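You operate a simulated robot arm through the tools that you are given. There is no shell and no other tool. Be economical: measure what you need, move in short steps, check, and stop when the job is done.

You run a simulated robot arm. Do the job below in one go: nothing can be reset, and whatever is moved stays where it is left.

TASK
Move the 20 T hub from the keyed stub to the free peg.
Fine: slacken the clamp bolt with the green tee key, key back, swing the yellow clamp clear. Set down upright: green tee key.
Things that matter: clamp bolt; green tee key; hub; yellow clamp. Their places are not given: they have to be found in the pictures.

Only the result counts: the job must be done as asked and must still hold three seconds after the hand-in. Knocking over, shifting, dropping, spilling or breaking anything else fails it.

THE ROBOT
A 7-joint arm with a two-finger parallel gripper, fixed in place. Base frame: the origin is at the foot of the arm, x ahead of it, y to its left, z up; the work surface is at about z = 850. Units: mm, degrees, N and s.
With the tool pointing down near the work surface it reaches from about 300 to 700 mm from the base axis. Its first joint turns from -66.0 to 66.0 degrees. Payload 1.57 kg.
The tool frame sits at the grasp point between the pads (the TCP): z along the fingers, y along the line on which they close. The tips reach 30 mm beyond it. The gripper opens to 110 mm. The fingers are 24 mm wide and 12 mm thick; the gripper's body (48 by 112 mm) begins 78 mm behind the TCP.
Orientation is that of the tool frame in the base frame, as a unit quaternion [x, y, z, w]. With the fingers straight down and closing along the base's y, the tool's x points along the base's -x, its y along +y and its z along -z.

THE INTERFACE
- The arm moves only by the tool apply_moves. Its argument "increments" is text: rows parted by semicolons, each of 7 numbers parted by spaces: the closure, from 0 (fully open) to 1 (shut), then the shift along the base's x, y, z in mm, then the turn, a rotation vector about the base's x, y, z in degrees. In form: fingers tx ty tz ax ay az; .... A call has 1 to 8 rows; each row is the pose to reach, as a shift and turn from the pose commanded when the call began. Rows are played at 5 a second. More than 50 mm and 8.6 degrees between two rows, or a gripper value outside its range, and nothing of the call is played. Where a pose cannot be reached the arm comes as near as it can. A force on the tool above 40 N (or 10 N above the force at the start of the call, whichever is more), or a blocked arm, ends the call early, and 0.2 s more pass. The fingers move at their own pace (about 108 mm/s each) and stop on an object; they squeeze with about 33 N. The grip force told is the motor's: it shows also when the fingers shut on nothing. Time passes only in rows, and 0.2 s behind the last, so rows that repeat a pose let the fingers close. It gives the time, the measured TCP pose, the force on the tool (base axes), the opening and the grip force at its end, in the units of the frame above (readings bear some noise), with the torque about the TCP (base axes, N m) and any sound that the robot's microphone picked up.
- Cameras (640 x 400 px; columns grow to the right, rows downward): "scene" is fixed at [178.2, -385.7, 1412.6]; the picture's right is [0.80, -0.61, 0.00], its down [-0.26, -0.35, -0.90] and it looks along [0.55, 0.72, -0.43] (base axes); focal length 308 px, centre (320, 200). "wrist" rides on the gripper at [70, 16, -141] in the tool frame; the picture's right is [-0.23, 0.97, 0.00], its down [-0.86, -0.20, -0.48] and it looks along [-0.47, -0.11, 0.88] (tool axes); focal length 222 px, centre (320, 200).
- grab_frame(camera): a new picture of that camera. No time passes.
- locate(camera, pixels): for up to 12 pixels [column, row] of the newest picture of that camera ("zoom" is the newest enlarged one), the place [x, y, z] in the base frame of the surface seen there, good to about 2 mm, but the place of the scene camera against the robot may be out by one fixed shift of up to 18 mm in any direction. No time passes.
- enlarge(camera, box): a new picture of the part [left, top, right, bottom] of that camera's present view, enlarged. No time passes.
- close_job(): hands the job in; it is judged then, once.

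Go step by step. Measure first, check grasps and placings, and put right what went wrong. The budget is 80 turns and 46 pictures, counting those below and the enlarged ones. Unless the task says otherwise, let go and move clear before handing in, and close with one line.

The tools are called after "Emit:" by a JSON object that holds its "name" and its "arguments". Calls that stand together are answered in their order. apply_moves: Moves the arm, as the interface text tells. Its arguments: {"type":"object","properties":{"increments":{"type":"string"}},"required":["increments"]} The other tools are called the same way: grab_frame (camera) takes a picture; locate (camera, pixels) gives the place of the surface under pixels of a picture; enlarge (camera, box) takes an enlarged picture of a part of a camera's view; close_job () hands the job in.

At the start:

```text
time_s: 0.0
ee_pos: [325.3, 163.8, 1266.3]
tool_rot: [0.0, 1.0, 0.0, 0.0]
contact_force: [-0.2, -0.4, -0.1]
ft_torque: [0.02, 0.0, 0.03]
width: 109.8
gripper_force: 0.0
```

scene: 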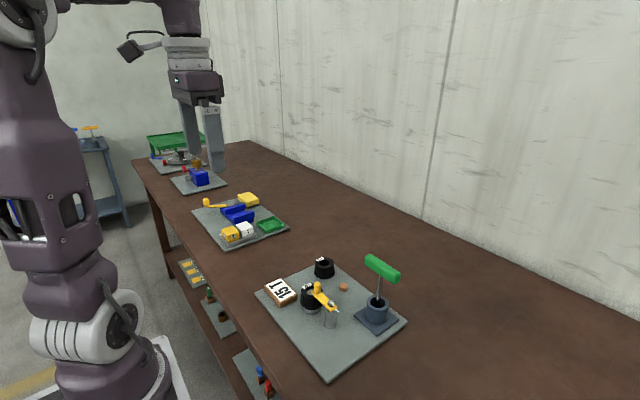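
wrist: 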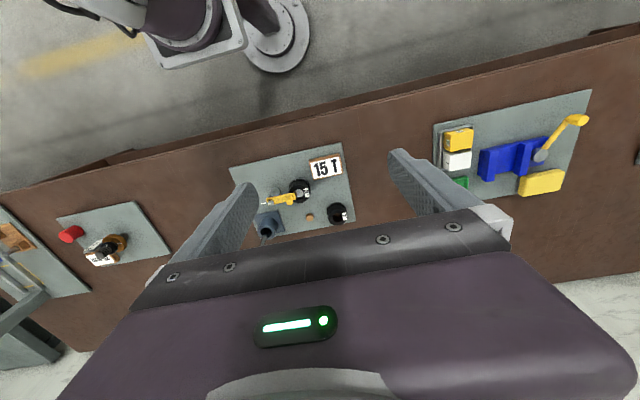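

The scene shows a board around (330,310) with two black hubs, the yellow clamp and the green tee key. I'll enlarge it from both cameras.

Emit:
{"name": "enlarge", "arguments": {"camera": "scene", "box": [240, 240, 420, 390]}}

Emit:
{"name": "enlarge", "arguments": {"camera": "wrist", "box": [220, 130, 370, 250]}}

Emit:
{"name": "enlarge", "arguments": {"camera": "wrist", "box": [40, 190, 180, 290]}}

```text
2.67 times, centred on (330, 315) of scene
```

zoom: 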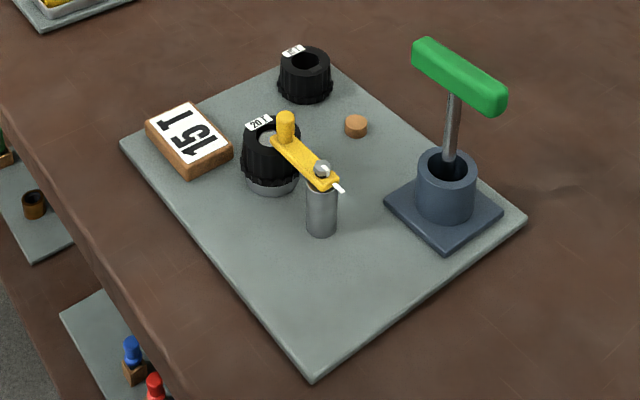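

```text
3.33 times, centred on (295, 190) of wrist
```

zoom: 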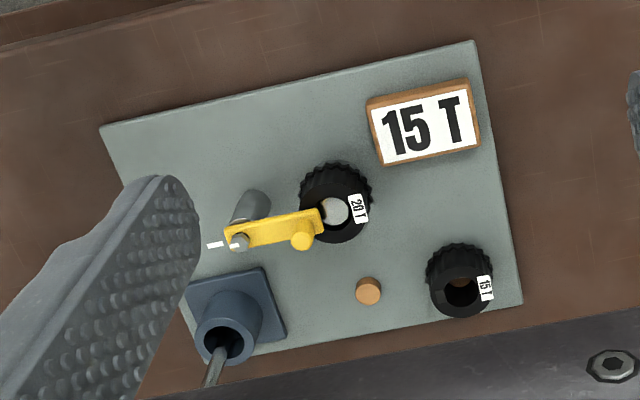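

```text
4.00 times, centred on (110, 240) of wrist
```

zoom: 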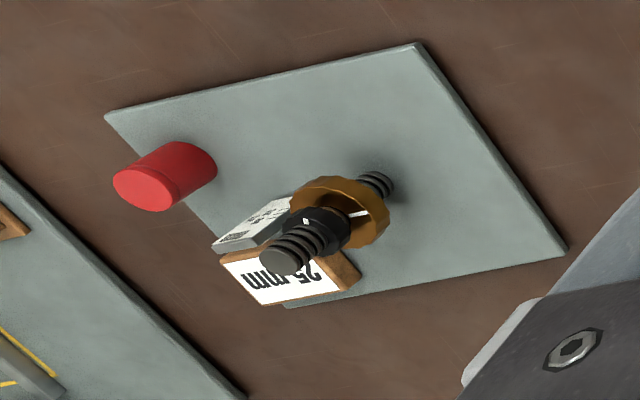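

The board holds the 20 T hub under the yellow clamp, the clamp bolt on its post, the free peg (small brown one) and the tee key in its holder. I'll locate these roughly from both cameras.

Emit:
{"name": "locate", "arguments": {"camera": "wrist", "pixels": [[270.4, 202.3], [289.9, 200], [299.5, 193], [309.4, 216], [268, 222], [338, 205], [235, 170], [341, 143], [355, 219]]}}

Emit:
{"name": "locate", "arguments": {"camera": "scene", "pixels": [[330.5, 306.5], [320, 286], [340, 287], [369, 260], [395, 275], [378, 303], [324, 262]]}}

```text
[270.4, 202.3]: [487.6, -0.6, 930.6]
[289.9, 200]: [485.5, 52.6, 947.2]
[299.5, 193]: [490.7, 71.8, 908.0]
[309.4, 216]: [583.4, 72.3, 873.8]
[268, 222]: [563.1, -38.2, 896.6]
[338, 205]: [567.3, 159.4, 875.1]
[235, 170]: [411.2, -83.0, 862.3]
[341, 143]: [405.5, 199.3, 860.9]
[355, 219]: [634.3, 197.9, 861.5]
```

```text
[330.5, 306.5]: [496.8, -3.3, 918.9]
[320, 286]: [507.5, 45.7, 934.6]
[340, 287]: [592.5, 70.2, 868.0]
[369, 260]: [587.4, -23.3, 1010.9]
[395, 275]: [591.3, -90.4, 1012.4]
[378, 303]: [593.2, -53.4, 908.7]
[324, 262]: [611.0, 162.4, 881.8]
```

Board spans about x 410–634, y -83–198. I'll move closer above it for an accurate wrist view.

Emit:
{"name": "apply_moves", "arguments": {"increments": "0 15 -19 -31 0 0 0; 0 30 -38 -62 0 0 0; 0 45 -57 -93 0 0 0; 0 60 -76 -124 0 0 0; 0 75 -96 -150 0 0 0; 0 75 -96 -150 0 0 0"}}

Emit:
{"name": "grab_frame", "arguments": {"camera": "wrist"}}

```text
time_s: 1.4
ee_pos: [400.8, 67.4, 1114.6]
tool_rot: [-0.001, 1.0, 0.001, -0.001]
contact_force: [0.5, 0.6, 0.2]
ft_torque: [0.03, 0.0, 0.0]
width: 110.1
gripper_force: 0.0
```

```text
40 pictures are left
```

wrist: 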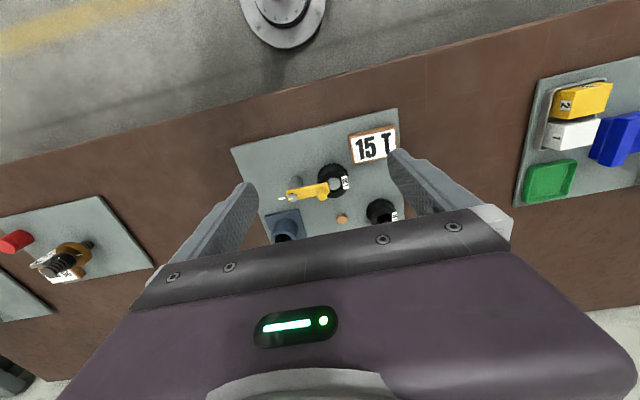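

Emit:
{"name": "enlarge", "arguments": {"camera": "wrist", "box": [225, 140, 415, 250]}}

Emit:
{"name": "enlarge", "arguments": {"camera": "scene", "box": [295, 245, 375, 335]}}

```text
3.37 times, centred on (320, 195) of wrist
```

zoom: 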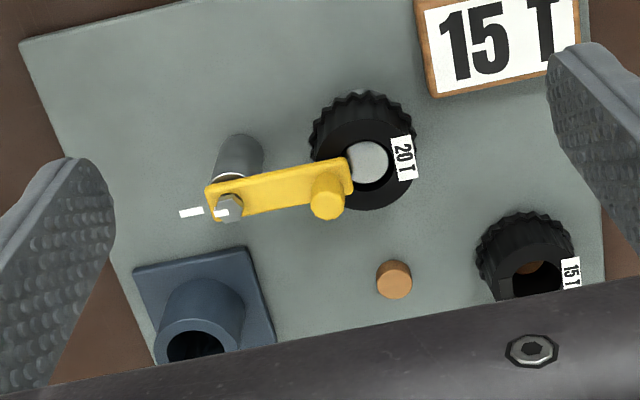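

```text
4.44 times, centred on (335, 290) of scene
```

zoom: 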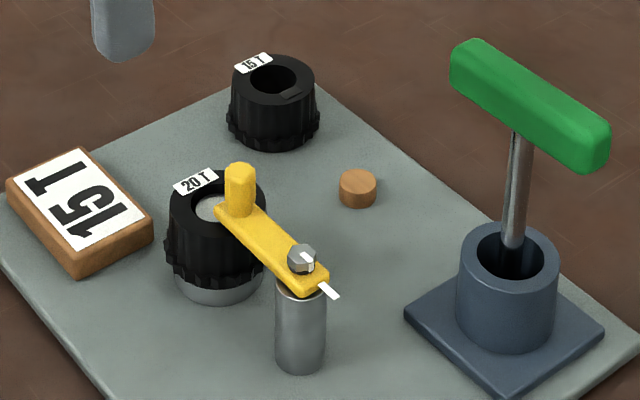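

Emit:
{"name": "locate", "arguments": {"camera": "wrist", "pixels": [[293.6, 196.8], [322.4, 196.5], [334.2, 183], [341.9, 218], [326, 193], [300, 192], [271, 225], [301, 215], [290, 175], [332, 200], [348, 193]]}}

Emit:
{"name": "locate", "arguments": {"camera": "zoom", "pixels": [[300, 250], [238, 168], [200, 210], [357, 180], [462, 60], [595, 130], [475, 47], [600, 155], [518, 150], [513, 220], [482, 255], [298, 370]]}}

```text
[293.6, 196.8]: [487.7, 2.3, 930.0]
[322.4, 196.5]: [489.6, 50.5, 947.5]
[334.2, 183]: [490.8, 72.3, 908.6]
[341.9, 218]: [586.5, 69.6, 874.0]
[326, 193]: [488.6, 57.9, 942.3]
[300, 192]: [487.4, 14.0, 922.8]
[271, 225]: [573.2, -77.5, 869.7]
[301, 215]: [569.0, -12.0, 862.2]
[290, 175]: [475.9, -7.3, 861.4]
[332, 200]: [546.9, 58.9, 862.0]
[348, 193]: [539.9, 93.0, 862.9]
```

```text
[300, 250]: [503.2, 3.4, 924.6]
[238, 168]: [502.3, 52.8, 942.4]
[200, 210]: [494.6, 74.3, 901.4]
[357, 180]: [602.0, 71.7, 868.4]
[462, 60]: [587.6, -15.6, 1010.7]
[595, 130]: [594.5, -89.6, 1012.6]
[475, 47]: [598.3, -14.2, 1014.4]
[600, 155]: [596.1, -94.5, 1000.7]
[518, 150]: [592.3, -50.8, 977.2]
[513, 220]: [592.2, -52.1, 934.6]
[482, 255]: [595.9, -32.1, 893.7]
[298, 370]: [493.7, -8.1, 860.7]
```

Bolt top at about (488,2,930) by wrist; scene is offset ≈(+13,+2,-6). The tee handle is about (581,-54,~1015) corrected; I'll move to view it directly with the wrist camera.

Emit:
{"name": "apply_moves", "arguments": {"increments": "0 30 -22 10 0 0 0; 0 60 -44 20 0 0 0; 0 90 -66 30 0 0 0; 0 120 -88 35 0 0 0; 0 150 -108 35 0 0 0; 0 150 -108 35 0 0 0"}}

Emit:
{"name": "grab_frame", "arguments": {"camera": "wrist"}}

```text
time_s: 2.8
ee_pos: [550.6, -41.2, 1151.3]
tool_rot: [-0.001, 1.0, 0.0, 0.001]
contact_force: [1.2, -0.2, -0.4]
ft_torque: [-0.02, -0.02, 0.0]
width: 110.1
gripper_force: 0.1
```

```text
37 pictures are left
```

wrist: 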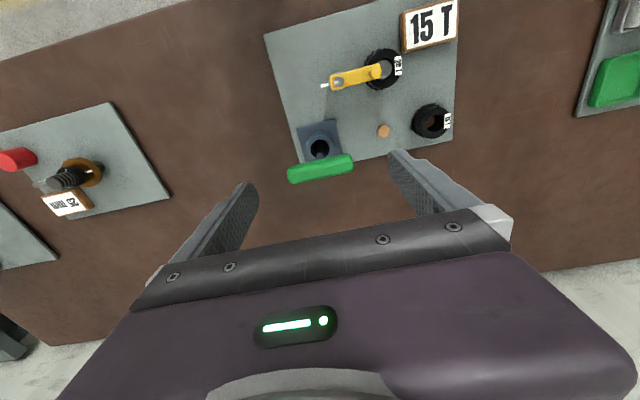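

Emit:
{"name": "enlarge", "arguments": {"camera": "wrist", "box": [270, 30, 470, 195]}}

Emit:
{"name": "locate", "arguments": {"camera": "wrist", "pixels": [[293, 174], [348, 163], [320, 168], [320, 163], [320, 173], [383, 131], [337, 82], [372, 70], [385, 69], [430, 121], [320, 148]]}}

```text
2.42 times, centred on (370, 112) of wrist
```

zoom: 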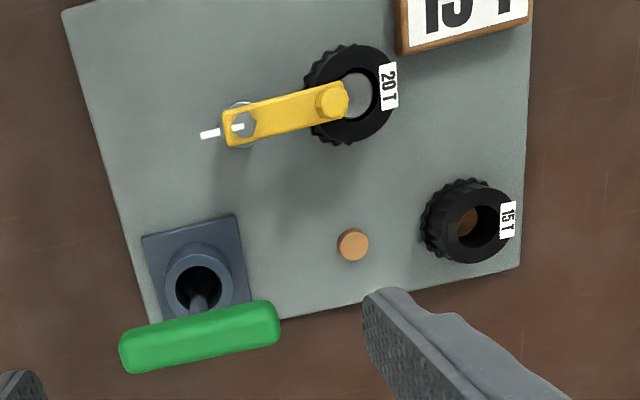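

```text
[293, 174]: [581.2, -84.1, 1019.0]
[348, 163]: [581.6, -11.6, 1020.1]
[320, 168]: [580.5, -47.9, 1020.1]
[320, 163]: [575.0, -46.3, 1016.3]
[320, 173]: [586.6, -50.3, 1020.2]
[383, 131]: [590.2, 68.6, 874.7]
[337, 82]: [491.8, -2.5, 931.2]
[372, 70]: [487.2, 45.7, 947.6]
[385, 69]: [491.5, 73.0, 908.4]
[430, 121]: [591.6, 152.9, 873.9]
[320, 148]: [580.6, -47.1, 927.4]
```

Handle runs along y at x≈581.5, centre y≈-48, top z≈1020. Measure the bolt head accurately in the zoom.

Emit:
{"name": "locate", "arguments": {"camera": "zoom", "pixels": [[230, 124], [257, 124], [243, 112], [243, 137], [243, 124], [332, 102], [200, 133], [120, 352], [281, 322], [197, 285], [352, 245], [358, 95]]}}

Emit:
{"name": "enlarge", "arguments": {"camera": "wrist", "box": [318, 50, 408, 106]}}

```text
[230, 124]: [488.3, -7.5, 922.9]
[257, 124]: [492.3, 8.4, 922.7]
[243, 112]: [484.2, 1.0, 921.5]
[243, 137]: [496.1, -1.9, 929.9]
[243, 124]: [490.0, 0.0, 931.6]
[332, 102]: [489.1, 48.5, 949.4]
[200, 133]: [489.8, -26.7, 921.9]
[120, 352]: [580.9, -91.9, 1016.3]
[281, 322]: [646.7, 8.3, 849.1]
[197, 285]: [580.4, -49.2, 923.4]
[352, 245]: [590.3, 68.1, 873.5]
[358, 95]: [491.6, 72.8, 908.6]
```

```text
7.11 times, centred on (363, 78) of wrist
```

zoom: 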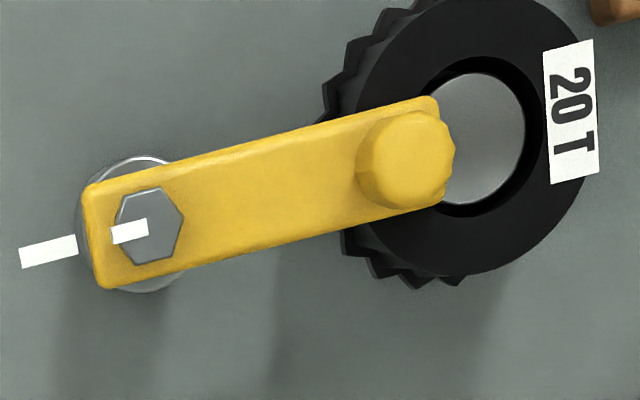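

Bolt centre ≈(490.5,0.5), top z≈931; hex vertices lie along y. I'll turn the tool -90° about z and line up over the tee handle.

Emit:
{"name": "apply_moves", "arguments": {"increments": "0 5 -1.3 0 0 0 -8; 0 10 -2.6 0 0 0 -16; 0 15 -4 0 0 0 -24; 0 20 -5 0 0 0 -32; 0 25 -6.5 0 0 0 -40; 0 31 -7.8 0 0 0 -48"}}

Emit:
{"name": "apply_moves", "arguments": {"increments": "0 0 0 0 0 0 -8; 0 0 0 0 0 0 -16; 0 0 0 0 0 0 -24; 0 0 0 0 0 0 -32; 0 0 0 -20 0 0 -40; 0 0 0 -40 0 0 -42; 0 0 0 -40 0 0 -42"}}

Emit:
{"name": "grab_frame", "arguments": {"camera": "wrist"}}

```text
time_s: 4.2
ee_pos: [580.9, -49.4, 1151.0]
tool_rot: [0.408, 0.913, 0.0, 0.0]
contact_force: [0.2, 0.0, 0.2]
ft_torque: [0.01, -0.01, -0.01]
width: 110.0
gripper_force: 0.0
```

```text
time_s: 5.8
ee_pos: [580.9, -49.1, 1111.1]
tool_rot: [0.708, 0.707, 0.0, 0.001]
contact_force: [0.0, 0.6, 0.8]
ft_torque: [0.0, 0.03, -0.01]
width: 109.9
gripper_force: 0.1
```

```text
34 pictures are left
```

wrist: 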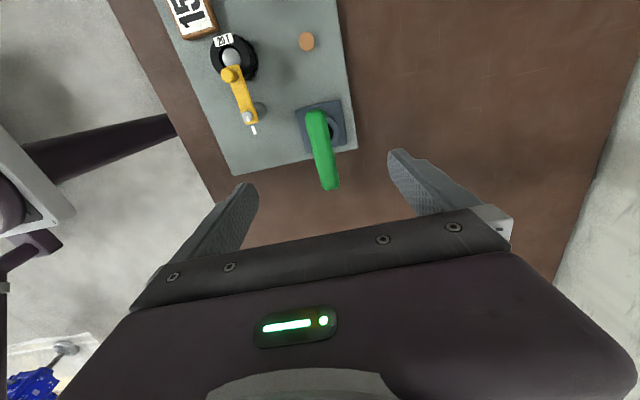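

Emit:
{"name": "enlarge", "arguments": {"camera": "wrist", "box": [200, 25, 360, 195]}}

Emit:
{"name": "locate", "arguments": {"camera": "wrist", "pixels": [[313, 116], [330, 180], [322, 150], [314, 150], [330, 150], [247, 117], [232, 55], [307, 41], [229, 74]]}}

```text
2.35 times, centred on (280, 110) of wrist
```

zoom: 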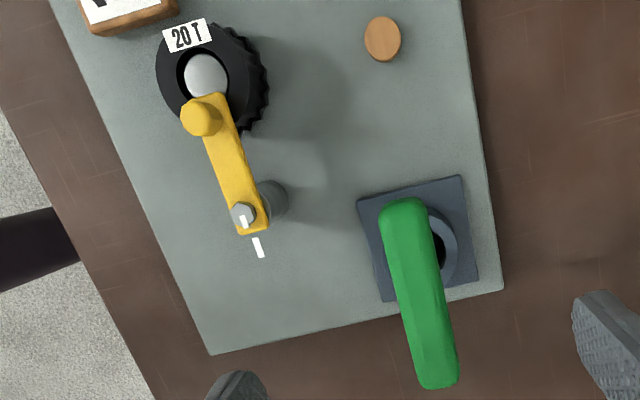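

```text
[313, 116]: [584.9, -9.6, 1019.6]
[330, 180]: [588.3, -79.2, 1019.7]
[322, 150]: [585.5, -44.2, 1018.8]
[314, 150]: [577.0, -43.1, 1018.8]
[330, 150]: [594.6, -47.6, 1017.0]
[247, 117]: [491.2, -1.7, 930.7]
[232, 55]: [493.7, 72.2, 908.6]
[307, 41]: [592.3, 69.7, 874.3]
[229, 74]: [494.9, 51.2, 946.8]
```

Handle centre ≈(583,-47), top 1020. Descend to it and close.

Emit:
{"name": "apply_moves", "arguments": {"increments": "0 1.7 1 -35 0 0 0; 0 1.7 1 -70 0 0 0; 0 1.7 1 -102 0 0 0; 0.5 1.7 1 -102 0 0 0; 0.7 1.7 1 -102 0 0 0; 1 1.7 1 -102 0 0 0; 1 1.7 1 -102 0 0 0"}}

Emit:
{"name": "grab_frame", "arguments": {"camera": "scene"}}

Emit:
{"name": "grab_frame", "arguments": {"camera": "wrist"}}

```text
time_s: 7.4
ee_pos: [582.3, -48.4, 1009.4]
tool_rot: [0.707, 0.707, 0.0, -0.001]
contact_force: [0.2, 0.0, -0.2]
ft_torque: [-0.02, -0.03, -0.02]
width: 21.9
gripper_force: 33.0
```

```text
32 pictures are left
```

scene: 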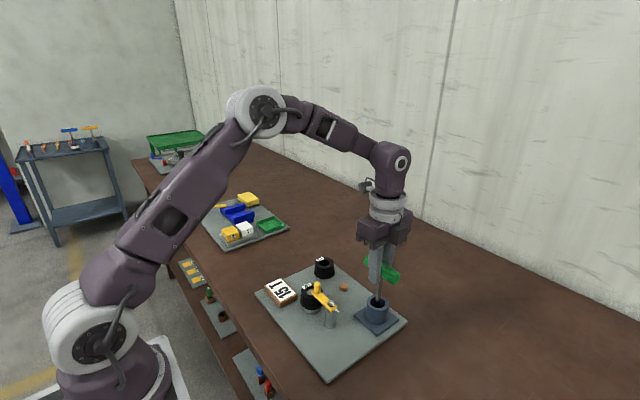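

```text
31 pictures are left
```

wrist: 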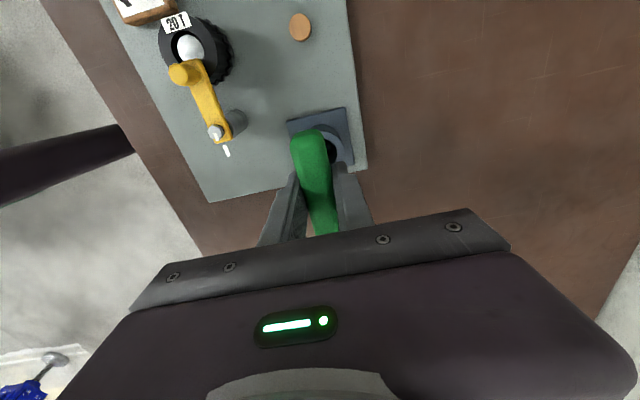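

The handle is held (width 21.9, 33 N). Lift straight out of the holder.

Emit:
{"name": "apply_moves", "arguments": {"increments": "1 0 0 20 0 0 0; 1 0 0 45 0 0 0; 1 0 0 70 0 0 0; 1 0 0 95 0 0 0; 1 0 0 115 0 0 0; 1 0 0 115 0 0 0"}}

Emit:
{"name": "enlarge", "arguments": {"camera": "scene", "box": [290, 180, 430, 340]}}

Emit:
{"name": "grab_frame", "arguments": {"camera": "wrist"}}

```text
time_s: 8.8
ee_pos: [582.7, -47.0, 1123.0]
tool_rot: [0.707, 0.707, 0.0, 0.0]
contact_force: [-0.1, 0.0, -2.7]
ft_torque: [-0.03, -0.02, -0.01]
width: 21.8
gripper_force: 33.9
```

```text
2.50 times, centred on (360, 260) of scene
```

zoom: 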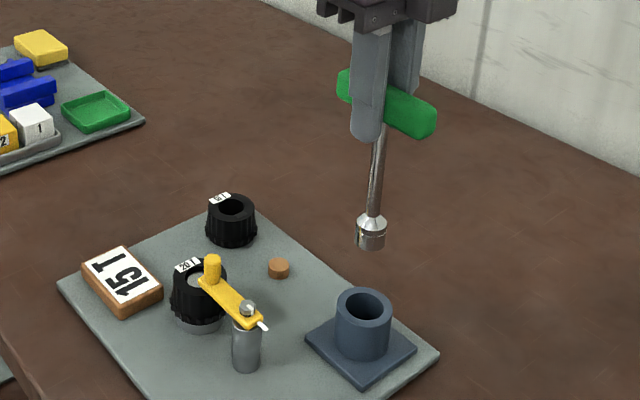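

```text
29 pictures are left
```

wrist: 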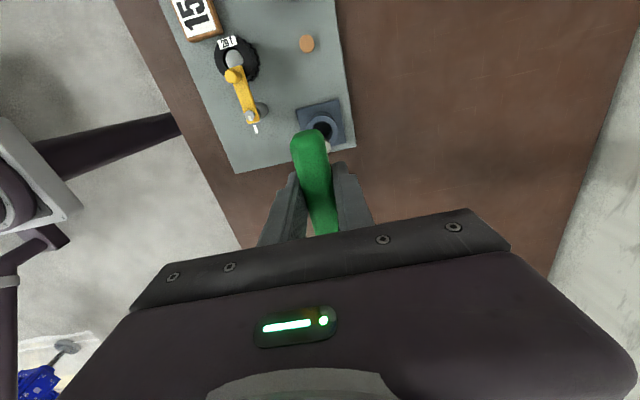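

Key is out, vertical. Locate the socket and bolt in the same scene zoom so the camera offset cancels.

Emit:
{"name": "locate", "arguments": {"camera": "zoom", "pixels": [[370, 246], [370, 235], [357, 235], [384, 235], [374, 170], [378, 148], [246, 303], [247, 308], [362, 303], [338, 308], [390, 308], [362, 325]]}}

Emit:
{"name": "locate", "arguments": {"camera": "wrist", "pixels": [[249, 117], [322, 124], [306, 43], [235, 58], [325, 147]]}}

```text
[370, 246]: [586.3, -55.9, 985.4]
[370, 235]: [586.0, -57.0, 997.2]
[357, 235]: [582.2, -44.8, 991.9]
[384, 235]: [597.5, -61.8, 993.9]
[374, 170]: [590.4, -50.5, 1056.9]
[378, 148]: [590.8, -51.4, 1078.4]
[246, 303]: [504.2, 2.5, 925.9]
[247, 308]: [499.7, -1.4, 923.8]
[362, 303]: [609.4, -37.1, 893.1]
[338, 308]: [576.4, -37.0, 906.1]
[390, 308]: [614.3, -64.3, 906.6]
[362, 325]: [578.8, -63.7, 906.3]
```

```text
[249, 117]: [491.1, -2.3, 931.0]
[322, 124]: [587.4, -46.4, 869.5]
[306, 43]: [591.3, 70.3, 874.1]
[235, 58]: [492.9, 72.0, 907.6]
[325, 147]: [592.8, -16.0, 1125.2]
```

Emit:
{"name": "enlarge", "arguments": {"camera": "wrist", "box": [222, 90, 286, 140]}}

Emit:
{"name": "enlarge", "arguments": {"camera": "scene", "box": [306, 280, 356, 320]}}

```text
8.00 times, centred on (254, 115) of wrist
```

zoom: 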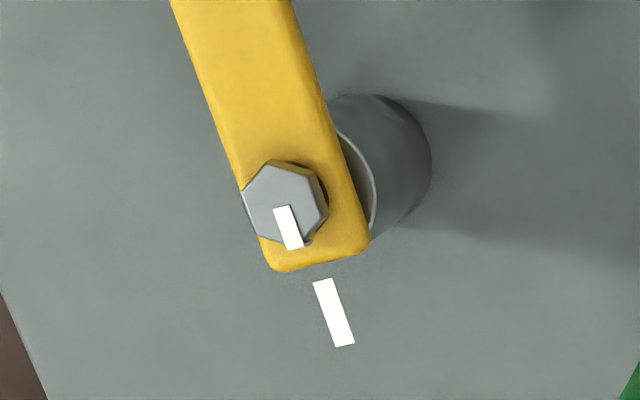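

```text
10.00 times, centred on (331, 300) of scene
```

zoom: 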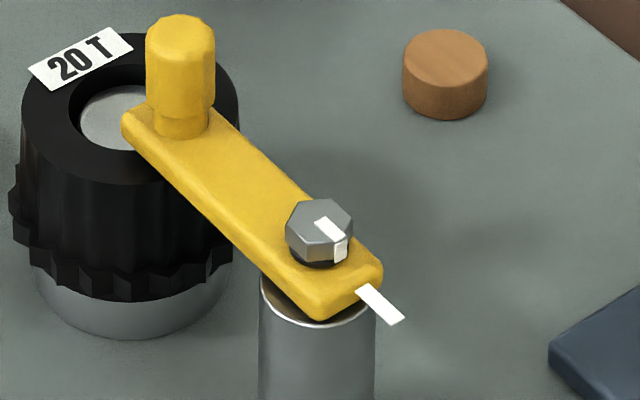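

Emit:
{"name": "locate", "arguments": {"camera": "wrist", "pixels": [[249.5, 115.5], [249.5, 114.5], [248.5, 115.5], [247, 112]]}}

Emit:
{"name": "locate", "arguments": {"camera": "zoom", "pixels": [[320, 222], [319, 223], [290, 227], [350, 218], [315, 205], [318, 260], [317, 320]]}}

```text
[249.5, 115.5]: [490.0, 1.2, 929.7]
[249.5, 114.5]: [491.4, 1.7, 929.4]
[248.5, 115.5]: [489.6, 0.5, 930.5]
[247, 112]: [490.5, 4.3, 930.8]
```

```text
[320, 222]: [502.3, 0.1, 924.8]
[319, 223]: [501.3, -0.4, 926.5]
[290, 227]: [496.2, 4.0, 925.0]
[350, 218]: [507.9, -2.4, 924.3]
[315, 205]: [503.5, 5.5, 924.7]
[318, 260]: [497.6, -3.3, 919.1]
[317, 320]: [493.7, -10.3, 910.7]
```

Bolt centre ≈(490.8,0.8). Move the key above it, socket about 15 mm over the head, and check.

Emit:
{"name": "apply_moves", "arguments": {"increments": "1 -25 13 0 0 0 0; 1 -50 26 0 0 0 0; 1 -75 39 0 0 0 0; 1 -92.2 47.8 0 0 0 0; 1 -92.2 47.8 -20 0 0 0; 1 -92.2 47.8 -45 0 0 0; 1 -92.2 47.8 -45 0 0 0"}}

Emit:
{"name": "enlarge", "arguments": {"camera": "scene", "box": [290, 250, 370, 320]}}

Emit:
{"name": "grab_frame", "arguments": {"camera": "wrist"}}

```text
time_s: 10.4
ee_pos: [490.4, 0.6, 1078.6]
tool_rot: [0.707, 0.707, 0.0, 0.0]
contact_force: [-0.6, -0.2, -2.6]
ft_torque: [0.02, 0.02, 0.02]
width: 21.9
gripper_force: 32.8
```

```text
5.71 times, centred on (330, 285) of scene
```

zoom: 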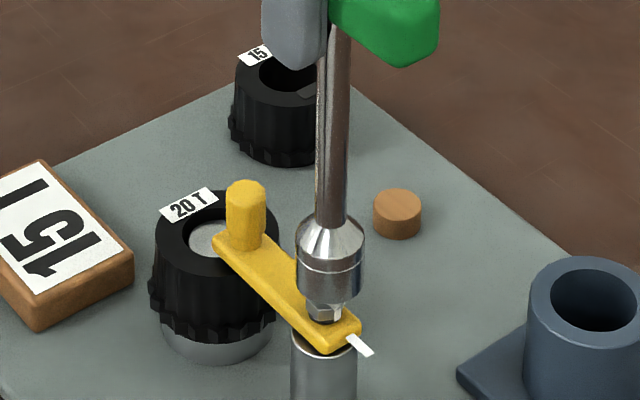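

```text
25 pictures are left
```

wrist: 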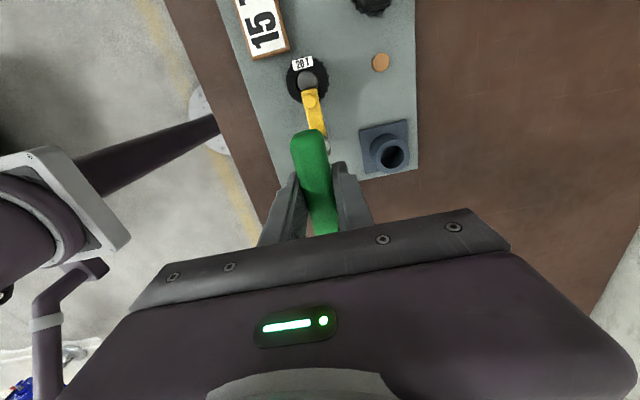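

Emit:
{"name": "enlarge", "arguments": {"camera": "scene", "box": [316, 282, 346, 312]}}

```text
13.33 times, centred on (331, 297) of scene
```

zoom: 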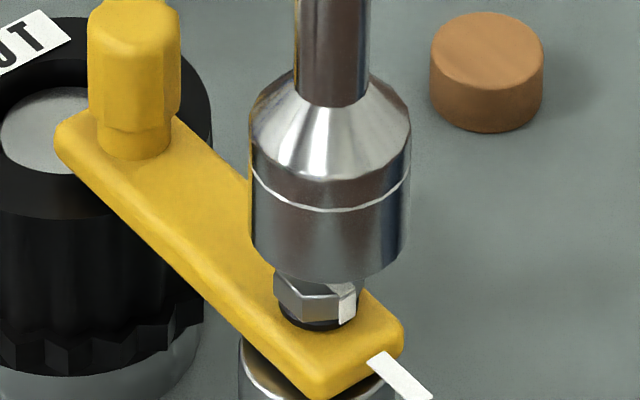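

Socket axis (col 330) sits ~1.6 mm right of the bolt axis (col ~318). I'll correct by (-1.1,+0.9) and go down slowly.

Emit:
{"name": "apply_moves", "arguments": {"increments": "1 -1.1 0.9 0 0 0 0; 1 -1.1 0.9 -3 0 0 0; 1 -1.1 0.9 -6 0 0 0; 1 -1.1 0.9 -8 0 0 0; 1 -1.1 0.9 -10 0 0 0; 1 -1.1 0.9 -12 0 0 0"}}

Emit:
{"name": "enlarge", "arguments": {"camera": "scene", "box": [316, 282, 346, 312]}}

```text
time_s: 11.8
ee_pos: [489.2, 0.5, 1066.8]
tool_rot: [0.707, 0.707, 0.0, 0.001]
contact_force: [0.1, 0.0, -2.5]
ft_torque: [-0.02, 0.02, -0.01]
width: 21.9
gripper_force: 33.0
```

```text
13.33 times, centred on (331, 297) of scene
```

zoom: 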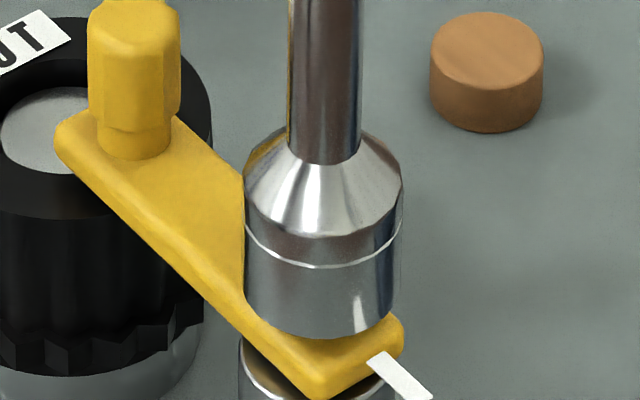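

No resistance at 1067 and the head is inside the socket. Continue down until it seats.

Emit:
{"name": "apply_moves", "arguments": {"increments": "1 0 0 -2 0 0 0; 1 0 0 -4 0 0 0; 1 0 0 -6 0 0 0; 1 0 0 -8 0 0 0; 1 0 0 -8 0 0 0"}}

Emit:
{"name": "enlarge", "arguments": {"camera": "scene", "box": [316, 282, 346, 312]}}

```text
time_s: 13.2
ee_pos: [489.4, 0.9, 1059.7]
tool_rot: [0.706, 0.708, 0.001, 0.001]
contact_force: [-3.2, -0.3, 6.8]
ft_torque: [0.06, 0.34, 0.01]
width: 22.0
gripper_force: 33.1
stopped in row 5: the force on the tool passed its limit at 41 N (the readings are from after the stop); the commanded pose is now the measured one
```

```text
13.33 times, centred on (331, 297) of scene
```

zoom: 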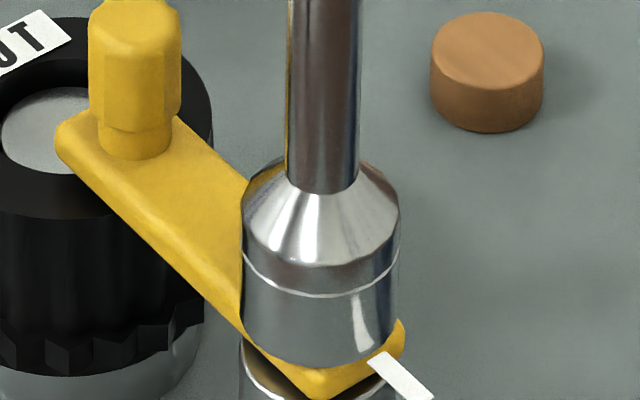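

Contact at TCP 1060 with the socket rim down at the clamp arm. Try turning counter-clockwise (about +z) a little and read the torque.

Emit:
{"name": "apply_moves", "arguments": {"increments": "1 0 0 0 0 0 4; 1 0 0 0 0 0 8; 1 0 0 0 0 0 12; 1 0 0 0 0 0 16; 1 0 0 0 0 0 16"}}

Emit:
{"name": "enlarge", "arguments": {"camera": "scene", "box": [300, 240, 370, 320]}}

```text
time_s: 14.4
ee_pos: [490.0, 1.2, 1060.1]
tool_rot: [0.602, 0.799, 0.003, 0.002]
contact_force: [1.2, 1.8, 9.3]
ft_torque: [0.12, 0.0, -0.22]
width: 22.0
gripper_force: 32.6
```

```text
5.00 times, centred on (335, 280) of scene
```

zoom: 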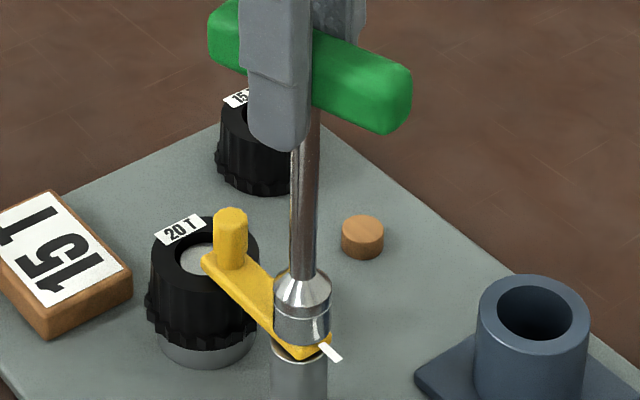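

Turning gives -0.22 N·m, so the bolt is resisting and engaged. Continue counter-clockwise.

Emit:
{"name": "apply_moves", "arguments": {"increments": "1 0 0 0 0 0 7; 1 0 0 0 0 0 14; 1 0 0 0 0 0 21; 1 0 0 0 0 0 28; 1 0 0 0 0 0 35; 1 0 0 0 0 0 35"}}

Emit:
{"name": "enlarge", "arguments": {"camera": "scene", "box": [300, 240, 370, 320]}}

```text
time_s: 15.8
ee_pos: [488.7, 1.2, 1061.4]
tool_rot: [0.333, 0.943, 0.002, 0.0]
contact_force: [-2.1, -0.4, 17.5]
ft_torque: [-0.07, 0.26, -0.06]
width: 21.7
gripper_force: 33.0
```

```text
5.00 times, centred on (335, 280) of scene
```

zoom: 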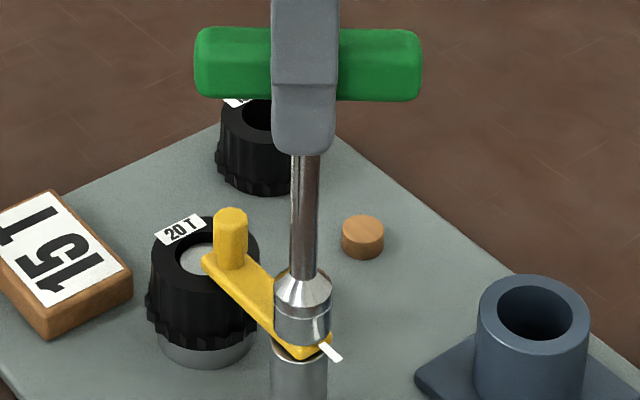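

Turned ~51°, torque has fallen and the bolt pushes up slightly (17 N). Continue to ~95° while easing up a little.

Emit:
{"name": "apply_moves", "arguments": {"increments": "1 0 0 0.5 0 0 7; 1 0 0 0.8 0 0 14; 1 0 0 1 0 0 21; 1 0 0 1.3 0 0 28; 1 0 0 1.6 0 0 35; 1 0 0 2 0 0 43; 1 0 0 2 0 0 43"}}

```text
time_s: 17.4
ee_pos: [490.2, 0.9, 1062.5]
tool_rot: [-0.036, 0.999, 0.001, 0.0]
contact_force: [-0.1, 0.1, -1.9]
ft_torque: [0.0, 0.01, 0.0]
width: 21.9
gripper_force: 32.4
```

No torque or push remains after ~94°. Lift the key off and check the witness mark.

Emit:
{"name": "apply_moves", "arguments": {"increments": "1 0 0 8 0 0 0; 1 0 0 16 0 0 0; 1 0 0 30 0 0 0; 1 0 0 50 0 0 0; 1 0 0 62 0 0 0; 1 0 0 62 0 0 0"}}

Emit:
{"name": "enlarge", "arguments": {"camera": "scene", "box": [306, 275, 356, 315]}}

```text
time_s: 18.8
ee_pos: [489.5, 0.5, 1124.5]
tool_rot: [-0.035, 0.999, 0.002, -0.001]
contact_force: [0.0, 0.5, -2.5]
ft_torque: [0.02, -0.01, 0.01]
width: 21.8
gripper_force: 33.0
```

```text
10.00 times, centred on (331, 295) of scene
```

zoom: 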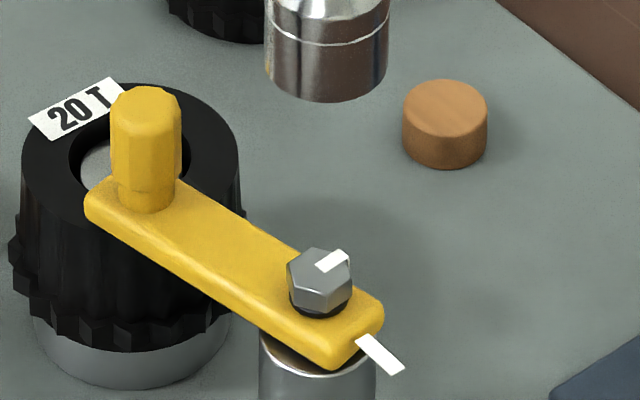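

The bolt mark has turned ~90° and the clamp arm is already loose. Carry the key back above its holder.

Emit:
{"name": "apply_moves", "arguments": {"increments": "1 25 -12 0 0 0 0; 1 50 -25 0 0 0 0; 1 75 -38 0 0 0 0; 1 93.4 -47.9 0 0 0 0; 1 93.4 -47.9 -30 0 0 0; 1 93.4 -47.9 -55 0 0 0; 1 93.4 -47.9 -55 0 0 0"}}

Emit:
{"name": "enlarge", "arguments": {"camera": "scene", "box": [340, 240, 410, 340]}}

```text
time_s: 20.4
ee_pos: [583.3, -47.6, 1068.9]
tool_rot: [-0.035, 0.999, 0.002, 0.0]
contact_force: [0.1, 0.0, -3.3]
ft_torque: [0.03, 0.03, 0.02]
width: 22.0
gripper_force: 33.7
```

```text
4.00 times, centred on (375, 290) of scene
```

zoom: 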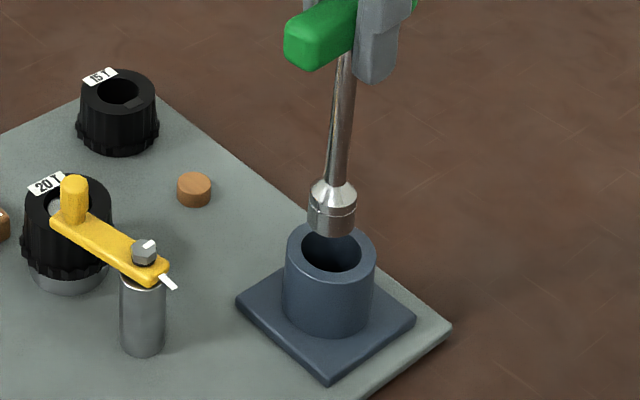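

Socket (col 332) is centred over the holder (col 331). Lower it gently.

Emit:
{"name": "apply_moves", "arguments": {"increments": "1 0 0 -10 0 0 0; 1 0 0 -20 0 0 0; 1 0 0 -30 0 0 0; 1 0 0 -40 0 0 0; 1 0 0 -50 0 0 0; 1 0 0 -56 0 0 0; 1 0 0 -58 0 0 0"}}

```text
time_s: 22.0
ee_pos: [583.5, -46.9, 1010.7]
tool_rot: [-0.035, 0.999, 0.001, 0.0]
contact_force: [-1.0, 0.1, -2.4]
ft_torque: [0.03, 0.01, 0.01]
width: 21.7
gripper_force: 33.1
```

Emit:
{"name": "apply_moves", "arguments": {"increments": "1 0 0 -1 0 0 0; 1 0 0 -2 0 0 0; 1 0 0 -3 0 0 0; 1 0 0 -4 0 0 0; 1 0 0 -4 0 0 0"}}

Emit:
{"name": "enlarge", "arguments": {"camera": "scene", "box": [340, 240, 410, 340]}}

```text
time_s: 23.2
ee_pos: [583.7, -46.2, 1008.0]
tool_rot: [-0.034, 0.999, 0.002, 0.0]
contact_force: [-4.0, 0.9, 20.2]
ft_torque: [-0.12, 0.59, -0.01]
width: 21.8
gripper_force: 33.2
```

```text
4.00 times, centred on (375, 290) of scene
```

zoom: 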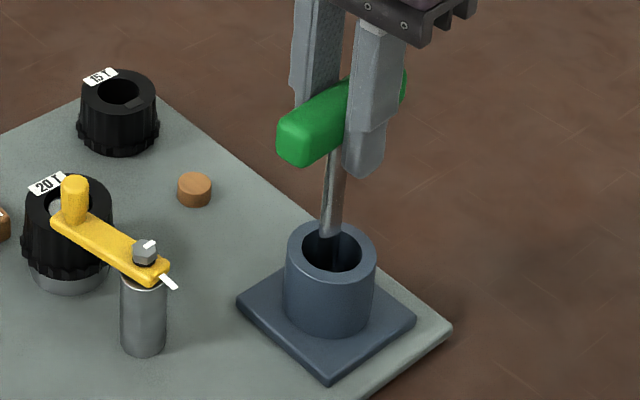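

Bottomed (20 N up). Ease 1 mm, release, and rise clear.

Emit:
{"name": "apply_moves", "arguments": {"increments": "1 0 0 1.5 0 0 0; 0.7 0 0 1.5 0 0 0; 0.5 0 0 1.5 0 0 0; 0.5 0 0 1.5 0 0 0; 0.5 0 0 30 0 0 0; 0.5 0 0 60 0 0 0; 0.5 0 0 100 0 0 0; 0.5 0 0 130 0 0 0"}}

Emit:
{"name": "grab_frame", "arguments": {"camera": "wrist"}}

Emit:
{"name": "enlarge", "arguments": {"camera": "scene", "box": [290, 240, 410, 340]}}

```text
time_s: 25.0
ee_pos: [582.4, -47.9, 1136.9]
tool_rot: [-0.036, 0.999, 0.001, 0.001]
contact_force: [0.8, -0.6, 1.0]
ft_torque: [0.02, 0.01, -0.02]
width: 54.7
gripper_force: 0.0
```

```text
16 pictures are left
```

wrist: 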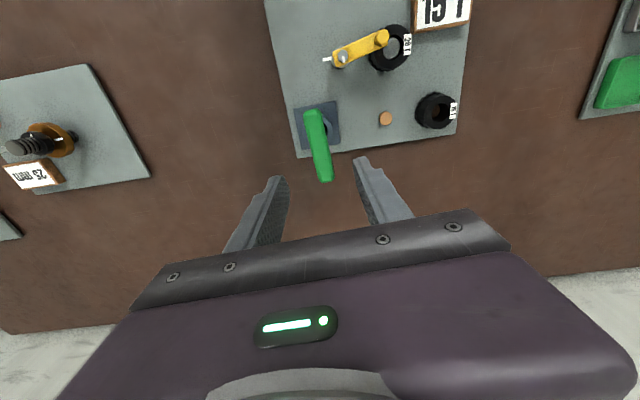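

```text
4.00 times, centred on (350, 290) of scene
```

zoom: 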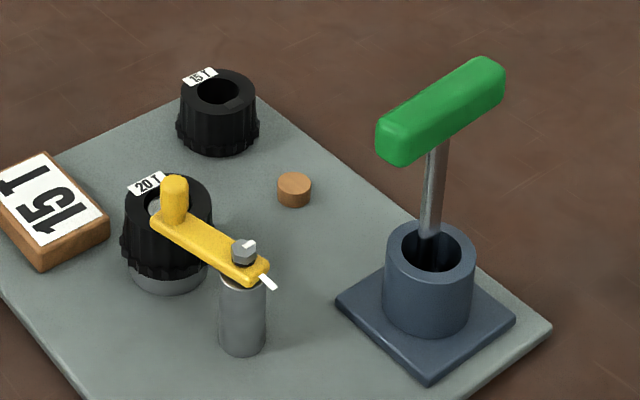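

Key stands upright in its holder. Now locate the knob, bolt, hub top and peg from this wrist view.

Emit:
{"name": "enlarge", "arguments": {"camera": "wrist", "box": [310, 20, 460, 135]}}

```text
3.48 times, centred on (385, 78) of wrist
```

zoom: 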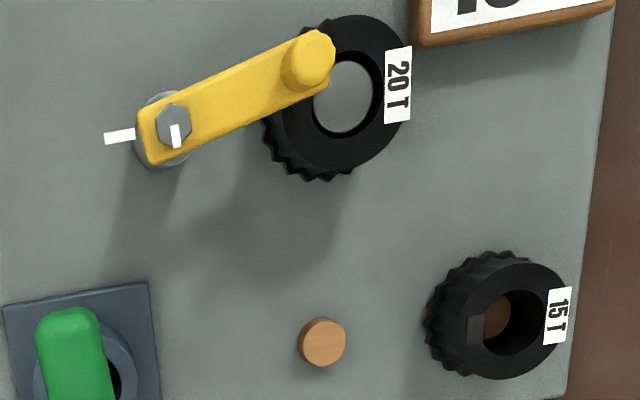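

Emit:
{"name": "locate", "arguments": {"camera": "zoom", "pixels": [[317, 52], [300, 68], [173, 125], [346, 97], [345, 150], [398, 75], [370, 30], [322, 342], [240, 95], [145, 160], [510, 365], [345, 175]]}}

```text
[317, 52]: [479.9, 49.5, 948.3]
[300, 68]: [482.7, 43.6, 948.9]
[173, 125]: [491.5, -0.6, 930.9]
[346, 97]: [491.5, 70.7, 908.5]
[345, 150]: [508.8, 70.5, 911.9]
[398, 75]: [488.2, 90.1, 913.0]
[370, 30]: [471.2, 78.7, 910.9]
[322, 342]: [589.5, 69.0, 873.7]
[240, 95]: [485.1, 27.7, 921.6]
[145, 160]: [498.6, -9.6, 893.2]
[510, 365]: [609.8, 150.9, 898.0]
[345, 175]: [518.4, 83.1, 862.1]
```

Knob at ≈(480.3,49.5), arm ~12° off +y. Turn the tool to -78° (closing across the arm) and go above the knob.

Emit:
{"name": "apply_moves", "arguments": {"increments": "0.5 -17 16 0 0 0 -8.2; 0.5 -34 32 0 0 0 -16.4; 0.5 -51 48 0 0 0 -24.6; 0.5 -68 64 0 0 0 -32.8; 0.5 -85 80 0 0 0 -41; 0.5 -102.5 96.5 0 0 0 -49.2"}}

Emit:
{"name": "apply_moves", "arguments": {"increments": "0.5 0 0 -20 0 0 -8.2; 0.5 0 0 -40 0 0 -16.4; 0.5 0 0 -70 0 0 -24.6; 0.5 0 0 -100 0 0 -32.8; 0.5 0 0 -130 0 0 -32.8; 0.5 0 0 -140 0 0 -32.8"}}

Emit:
{"name": "grab_frame", "arguments": {"camera": "wrist"}}

```text
time_s: 26.4
ee_pos: [480.2, 49.9, 1136.4]
tool_rot: [0.385, 0.923, 0.001, 0.0]
contact_force: [-0.5, 0.3, -0.5]
ft_torque: [-0.02, 0.0, 0.01]
width: 54.9
gripper_force: 0.1
```

```text
time_s: 27.8
ee_pos: [480.5, 49.6, 997.0]
tool_rot: [0.63, 0.777, 0.002, 0.001]
contact_force: [0.2, 0.0, -0.1]
ft_torque: [-0.01, -0.01, 0.01]
width: 54.9
gripper_force: 0.0
```

```text
13 pictures are left
```

wrist: 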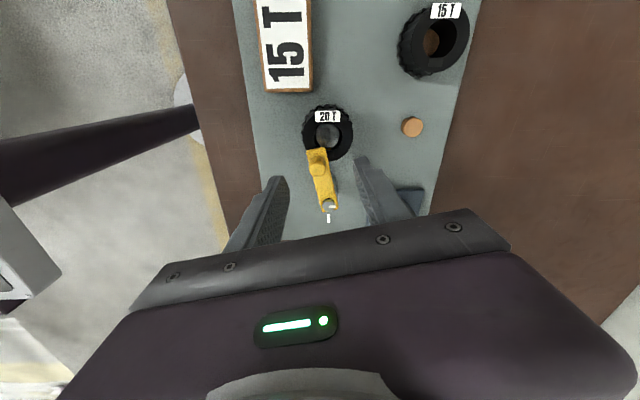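

Descend so the tips straddle the knob just above the arm (tips ≈926) and close.

Emit:
{"name": "apply_moves", "arguments": {"increments": "0.5 0 0 -20 0 0 0; 0.5 0 0 -40.5 0 0 0; 0.7 0 0 -40.5 0 0 0; 1 0 0 -40.5 0 0 0; 1 0 0 -40.5 0 0 0"}}

Emit:
{"name": "enlarge", "arguments": {"camera": "scene", "box": [290, 260, 370, 320]}}

```text
time_s: 29.0
ee_pos: [479.7, 49.3, 956.8]
tool_rot: [0.63, 0.777, 0.002, 0.001]
contact_force: [0.9, 0.5, 0.4]
ft_torque: [-0.04, 0.36, 0.04]
width: 15.6
gripper_force: 31.1
```

```text
6.67 times, centred on (330, 290) of scene
```

zoom: 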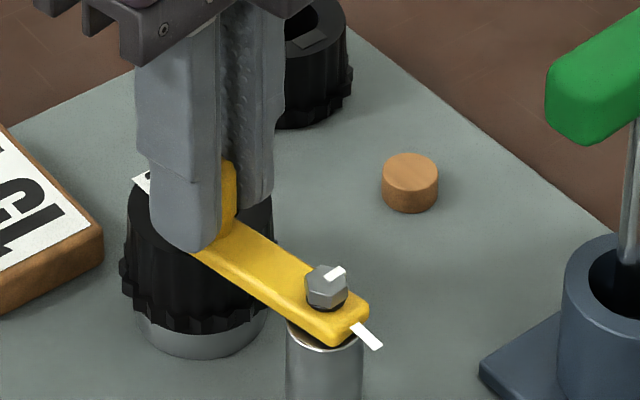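

Knob held (15.6 mm). Swing it along its arc about the bolt towards -x.

Emit:
{"name": "apply_moves", "arguments": {"increments": "1 -6.7 -1.8 0 0 0 8; 1 -13 -4.5 0 0 0 16; 1 -18.9 -8.1 0 0 0 24; 1 -24.3 -12.5 0 0 0 32; 1 -28.9 -17.6 0 0 0 40; 1 -32.9 -23.2 0 0 0 48; 1 -36 -29.4 0 0 0 56; 1 -38.2 -35.9 0 0 0 64"}}

```text
time_s: 30.8
ee_pos: [442.5, 12.8, 955.5]
tool_rot: [0.12, 0.993, 0.001, -0.001]
contact_force: [-9.9, 3.8, 0.1]
ft_torque: [-0.27, 0.39, 0.07]
width: 15.6
gripper_force: 30.9
```

Swinging freely, about 75° now. Continue to ~107°, radius eased by 0.7 mm, then release and rise.

Emit:
{"name": "apply_moves", "arguments": {"increments": "1 -2 -6.8 0 0 0 8; 1 -2.3 -13.7 0 0 0 16; 1 -1.7 -20.6 0 0 0 24; 1 -0.1 -27.3 0 0 0 32; 0.7 -0.1 -27.3 0 0 0 32; 0.5 -0.1 -27.3 0 0 0 32; 0.5 -0.1 -27.3 30 0 0 32; 0.5 -0.1 -27.3 75 0 0 32"}}

Emit:
{"name": "enlarge", "arguments": {"camera": "scene", "box": [280, 240, 400, 350]}}

```text
time_s: 32.6
ee_pos: [442.1, -13.2, 1034.0]
tool_rot: [-0.156, 0.988, 0.002, 0.0]
contact_force: [-0.3, -0.3, -0.2]
ft_torque: [0.0, 0.0, 0.01]
width: 54.8
gripper_force: 0.1
```

```text
3.64 times, centred on (340, 295) of scene
```

zoom: 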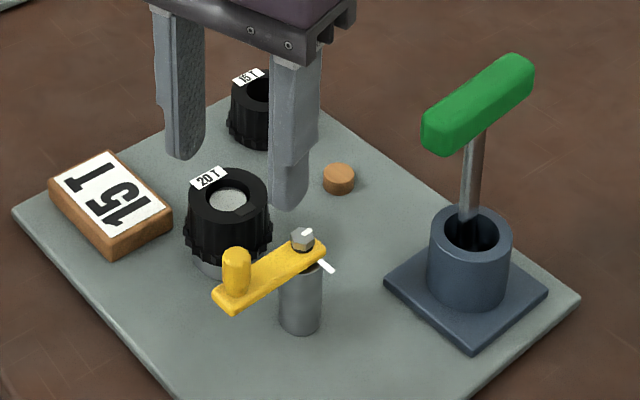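

Clamp is clear and the key upright. Now go above the hub with the tool turned to -90° (closing along x, away from the label at +y).

Emit:
{"name": "apply_moves", "arguments": {"increments": "0.2 7 12 10 0 0 -8; 0.2 14 24 20 0 0 -16; 0.2 21 36 30 0 0 -24; 0.2 28 48 30 0 0 -32; 0.2 35 60 30 0 0 -40; 0.2 42 72 30 0 0 -48; 0.2 49.5 85.7 30 0 0 -56"}}

Emit:
{"name": "apply_moves", "arguments": {"increments": "0.2 0 0 0 0 0 -8; 0.2 0 0 0 0 0 -16; 0.2 0 0 0 0 0 -24; 0.2 0 0 0 0 0 -32; 0.2 0 0 0 0 0 -40; 0.2 0 0 0 0 0 -48; 0.2 0 0 0 0 0 -52; 0.2 0 0 0 0 0 -52"}}

Emit:
{"name": "enlarge", "arguments": {"camera": "wrist", "box": [250, 60, 450, 230]}}

```text
time_s: 34.2
ee_pos: [490.9, 73.5, 1062.2]
tool_rot: [0.326, 0.945, 0.002, 0.0]
contact_force: [-0.3, -0.1, 0.0]
ft_torque: [-0.04, 0.02, -0.02]
width: 88.1
gripper_force: 0.0
```

```text
time_s: 36.0
ee_pos: [492.5, 73.2, 1061.7]
tool_rot: [0.708, 0.707, 0.001, 0.002]
contact_force: [1.1, 0.1, -1.0]
ft_torque: [0.01, 0.01, -0.02]
width: 88.0
gripper_force: 0.2
```

```text
2.35 times, centred on (350, 145) of wrist
```

zoom: 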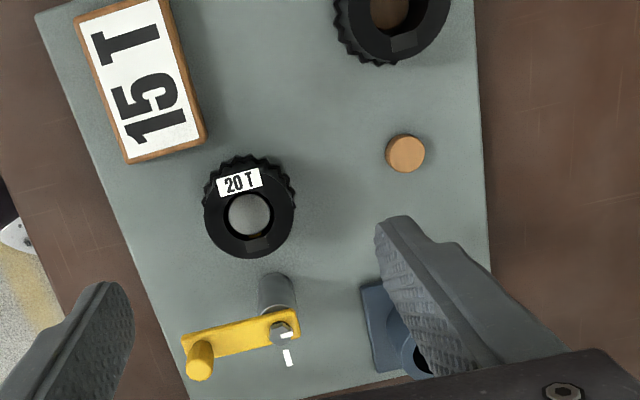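

Emit:
{"name": "locate", "arguments": {"camera": "zoom", "pixels": [[249, 213], [210, 218], [290, 205], [245, 252], [405, 153], [388, 155], [423, 151], [405, 136], [405, 170], [238, 170]]}}

```text
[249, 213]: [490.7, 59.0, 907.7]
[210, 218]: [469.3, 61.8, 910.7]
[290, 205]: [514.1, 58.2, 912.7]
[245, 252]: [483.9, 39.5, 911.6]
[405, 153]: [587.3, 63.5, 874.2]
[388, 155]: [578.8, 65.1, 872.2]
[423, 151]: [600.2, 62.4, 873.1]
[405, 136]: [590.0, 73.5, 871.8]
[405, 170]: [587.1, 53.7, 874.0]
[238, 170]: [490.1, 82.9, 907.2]
```

The hub reads y≈59 here versus ≈72 before, which is inconsistent; check more reference points in the same zoom.

Emit:
{"name": "locate", "arguments": {"camera": "zoom", "pixels": [[279, 325], [200, 355], [40, 15], [476, 100], [130, 160], [205, 140], [288, 357], [249, 200], [249, 225], [250, 190], [240, 180], [365, 290]]}}

Emit:
{"name": "grab_frame", "arguments": {"camera": "wrist"}}

```text
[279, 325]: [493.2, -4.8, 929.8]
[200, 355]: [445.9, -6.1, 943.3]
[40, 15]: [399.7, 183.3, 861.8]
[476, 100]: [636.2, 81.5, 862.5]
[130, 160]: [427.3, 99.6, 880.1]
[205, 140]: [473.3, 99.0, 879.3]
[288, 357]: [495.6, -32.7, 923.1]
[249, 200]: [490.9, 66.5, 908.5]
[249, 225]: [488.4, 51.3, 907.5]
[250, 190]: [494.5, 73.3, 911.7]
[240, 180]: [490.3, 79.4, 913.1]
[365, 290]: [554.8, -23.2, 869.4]
```

```text
9 pictures are left
```

wrist: 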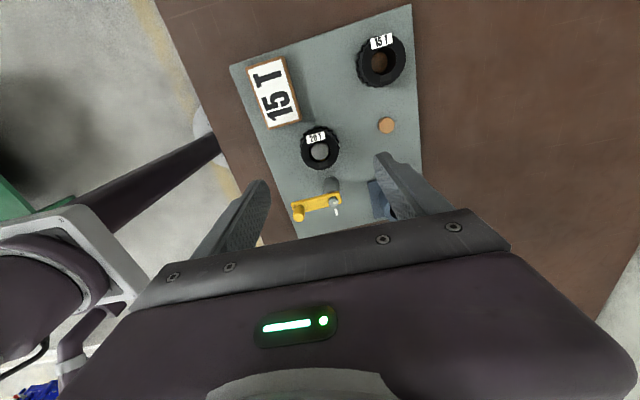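

Readings suggest the whole board may have shifted during the swing. I'll take the same scene crop as at the start and compare.

Emit:
{"name": "enlarge", "arguments": {"camera": "scene", "box": [240, 240, 420, 390]}}

Emit:
{"name": "locate", "arguments": {"camera": "wrist", "pixels": [[232, 67], [409, 7], [421, 162], [298, 236], [319, 152], [387, 125], [380, 62], [335, 203]]}}

```text
2.67 times, centred on (330, 315) of scene
```

zoom: 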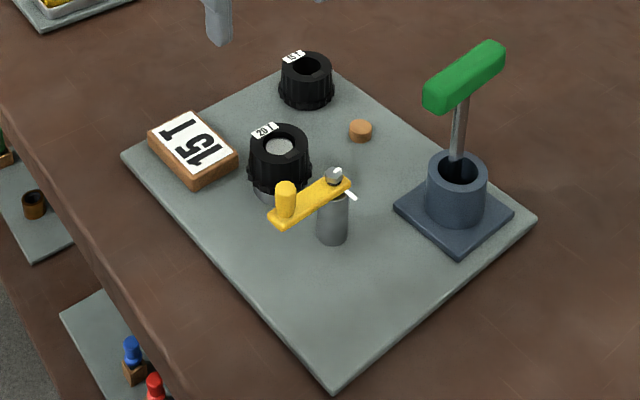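

```text
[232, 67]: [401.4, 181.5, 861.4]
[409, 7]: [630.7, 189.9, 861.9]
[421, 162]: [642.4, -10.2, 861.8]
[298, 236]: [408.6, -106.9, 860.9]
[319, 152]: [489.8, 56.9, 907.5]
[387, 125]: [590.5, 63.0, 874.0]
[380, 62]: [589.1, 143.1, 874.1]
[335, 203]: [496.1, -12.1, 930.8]
```

The board itself has slid (front corner (313,383)→(333,393)), evidently when the clamp met its stop. I'll return to the earlier overview pose to measure the shift exactly against the earlier picture.

Emit:
{"name": "apply_moves", "arguments": {"increments": "0.2 -15 0 10 0 0 8; 0.2 -30 0 20 0 0 16; 0.2 -45 0 30 0 0 24; 0.2 -60 0 40 0 0 32; 0.2 -75 0 50 0 0 40; 0 -91.2 -4.2 55.1 0 0 48"}}

Emit:
{"name": "apply_moves", "arguments": {"increments": "0 0 0 0 0 0 8; 0 0 0 0 0 0 16; 0 0 0 0 0 0 24; 0 0 0 0 0 0 32; 0 0 0 0 0 0 40; 0 0 0 0 0 0 42; 0 0 0 0 0 0 42"}}

Emit:
{"name": "enlarge", "arguments": {"camera": "wrist", "box": [225, 140, 415, 250]}}

```text
time_s: 37.4
ee_pos: [399.6, 68.4, 1116.8]
tool_rot: [0.357, 0.934, 0.001, 0.0]
contact_force: [-0.5, -0.6, 0.7]
ft_torque: [-0.02, 0.01, -0.02]
width: 109.8
gripper_force: 0.2
```

```text
time_s: 39.0
ee_pos: [401.6, 67.1, 1118.0]
tool_rot: [-0.002, 1.0, 0.002, 0.0]
contact_force: [-0.1, -0.4, -0.1]
ft_torque: [-0.03, 0.0, 0.0]
width: 109.9
gripper_force: 0.1
```

```text
3.37 times, centred on (320, 195) of wrist
```

zoom: 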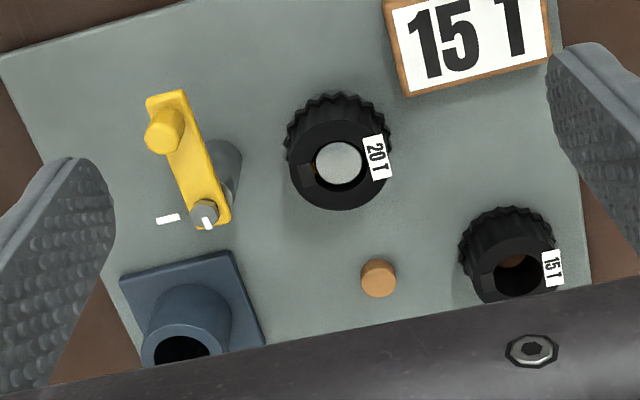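

Emit:
{"name": "locate", "arguments": {"camera": "zoom", "pixels": [[204, 212], [340, 162], [379, 277], [408, 96], [432, 97], [2, 60], [22, 40], [168, 219], [191, 212], [231, 206], [368, 160], [393, 279]]}}

```text
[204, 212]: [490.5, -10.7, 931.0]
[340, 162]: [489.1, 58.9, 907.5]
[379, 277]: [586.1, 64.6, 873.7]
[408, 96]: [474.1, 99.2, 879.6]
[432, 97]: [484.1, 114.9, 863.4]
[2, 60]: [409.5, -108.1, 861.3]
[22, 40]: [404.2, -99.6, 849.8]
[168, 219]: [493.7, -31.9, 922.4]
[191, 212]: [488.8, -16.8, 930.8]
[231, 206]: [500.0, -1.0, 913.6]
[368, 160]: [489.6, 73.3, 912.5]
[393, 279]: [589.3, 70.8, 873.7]
```

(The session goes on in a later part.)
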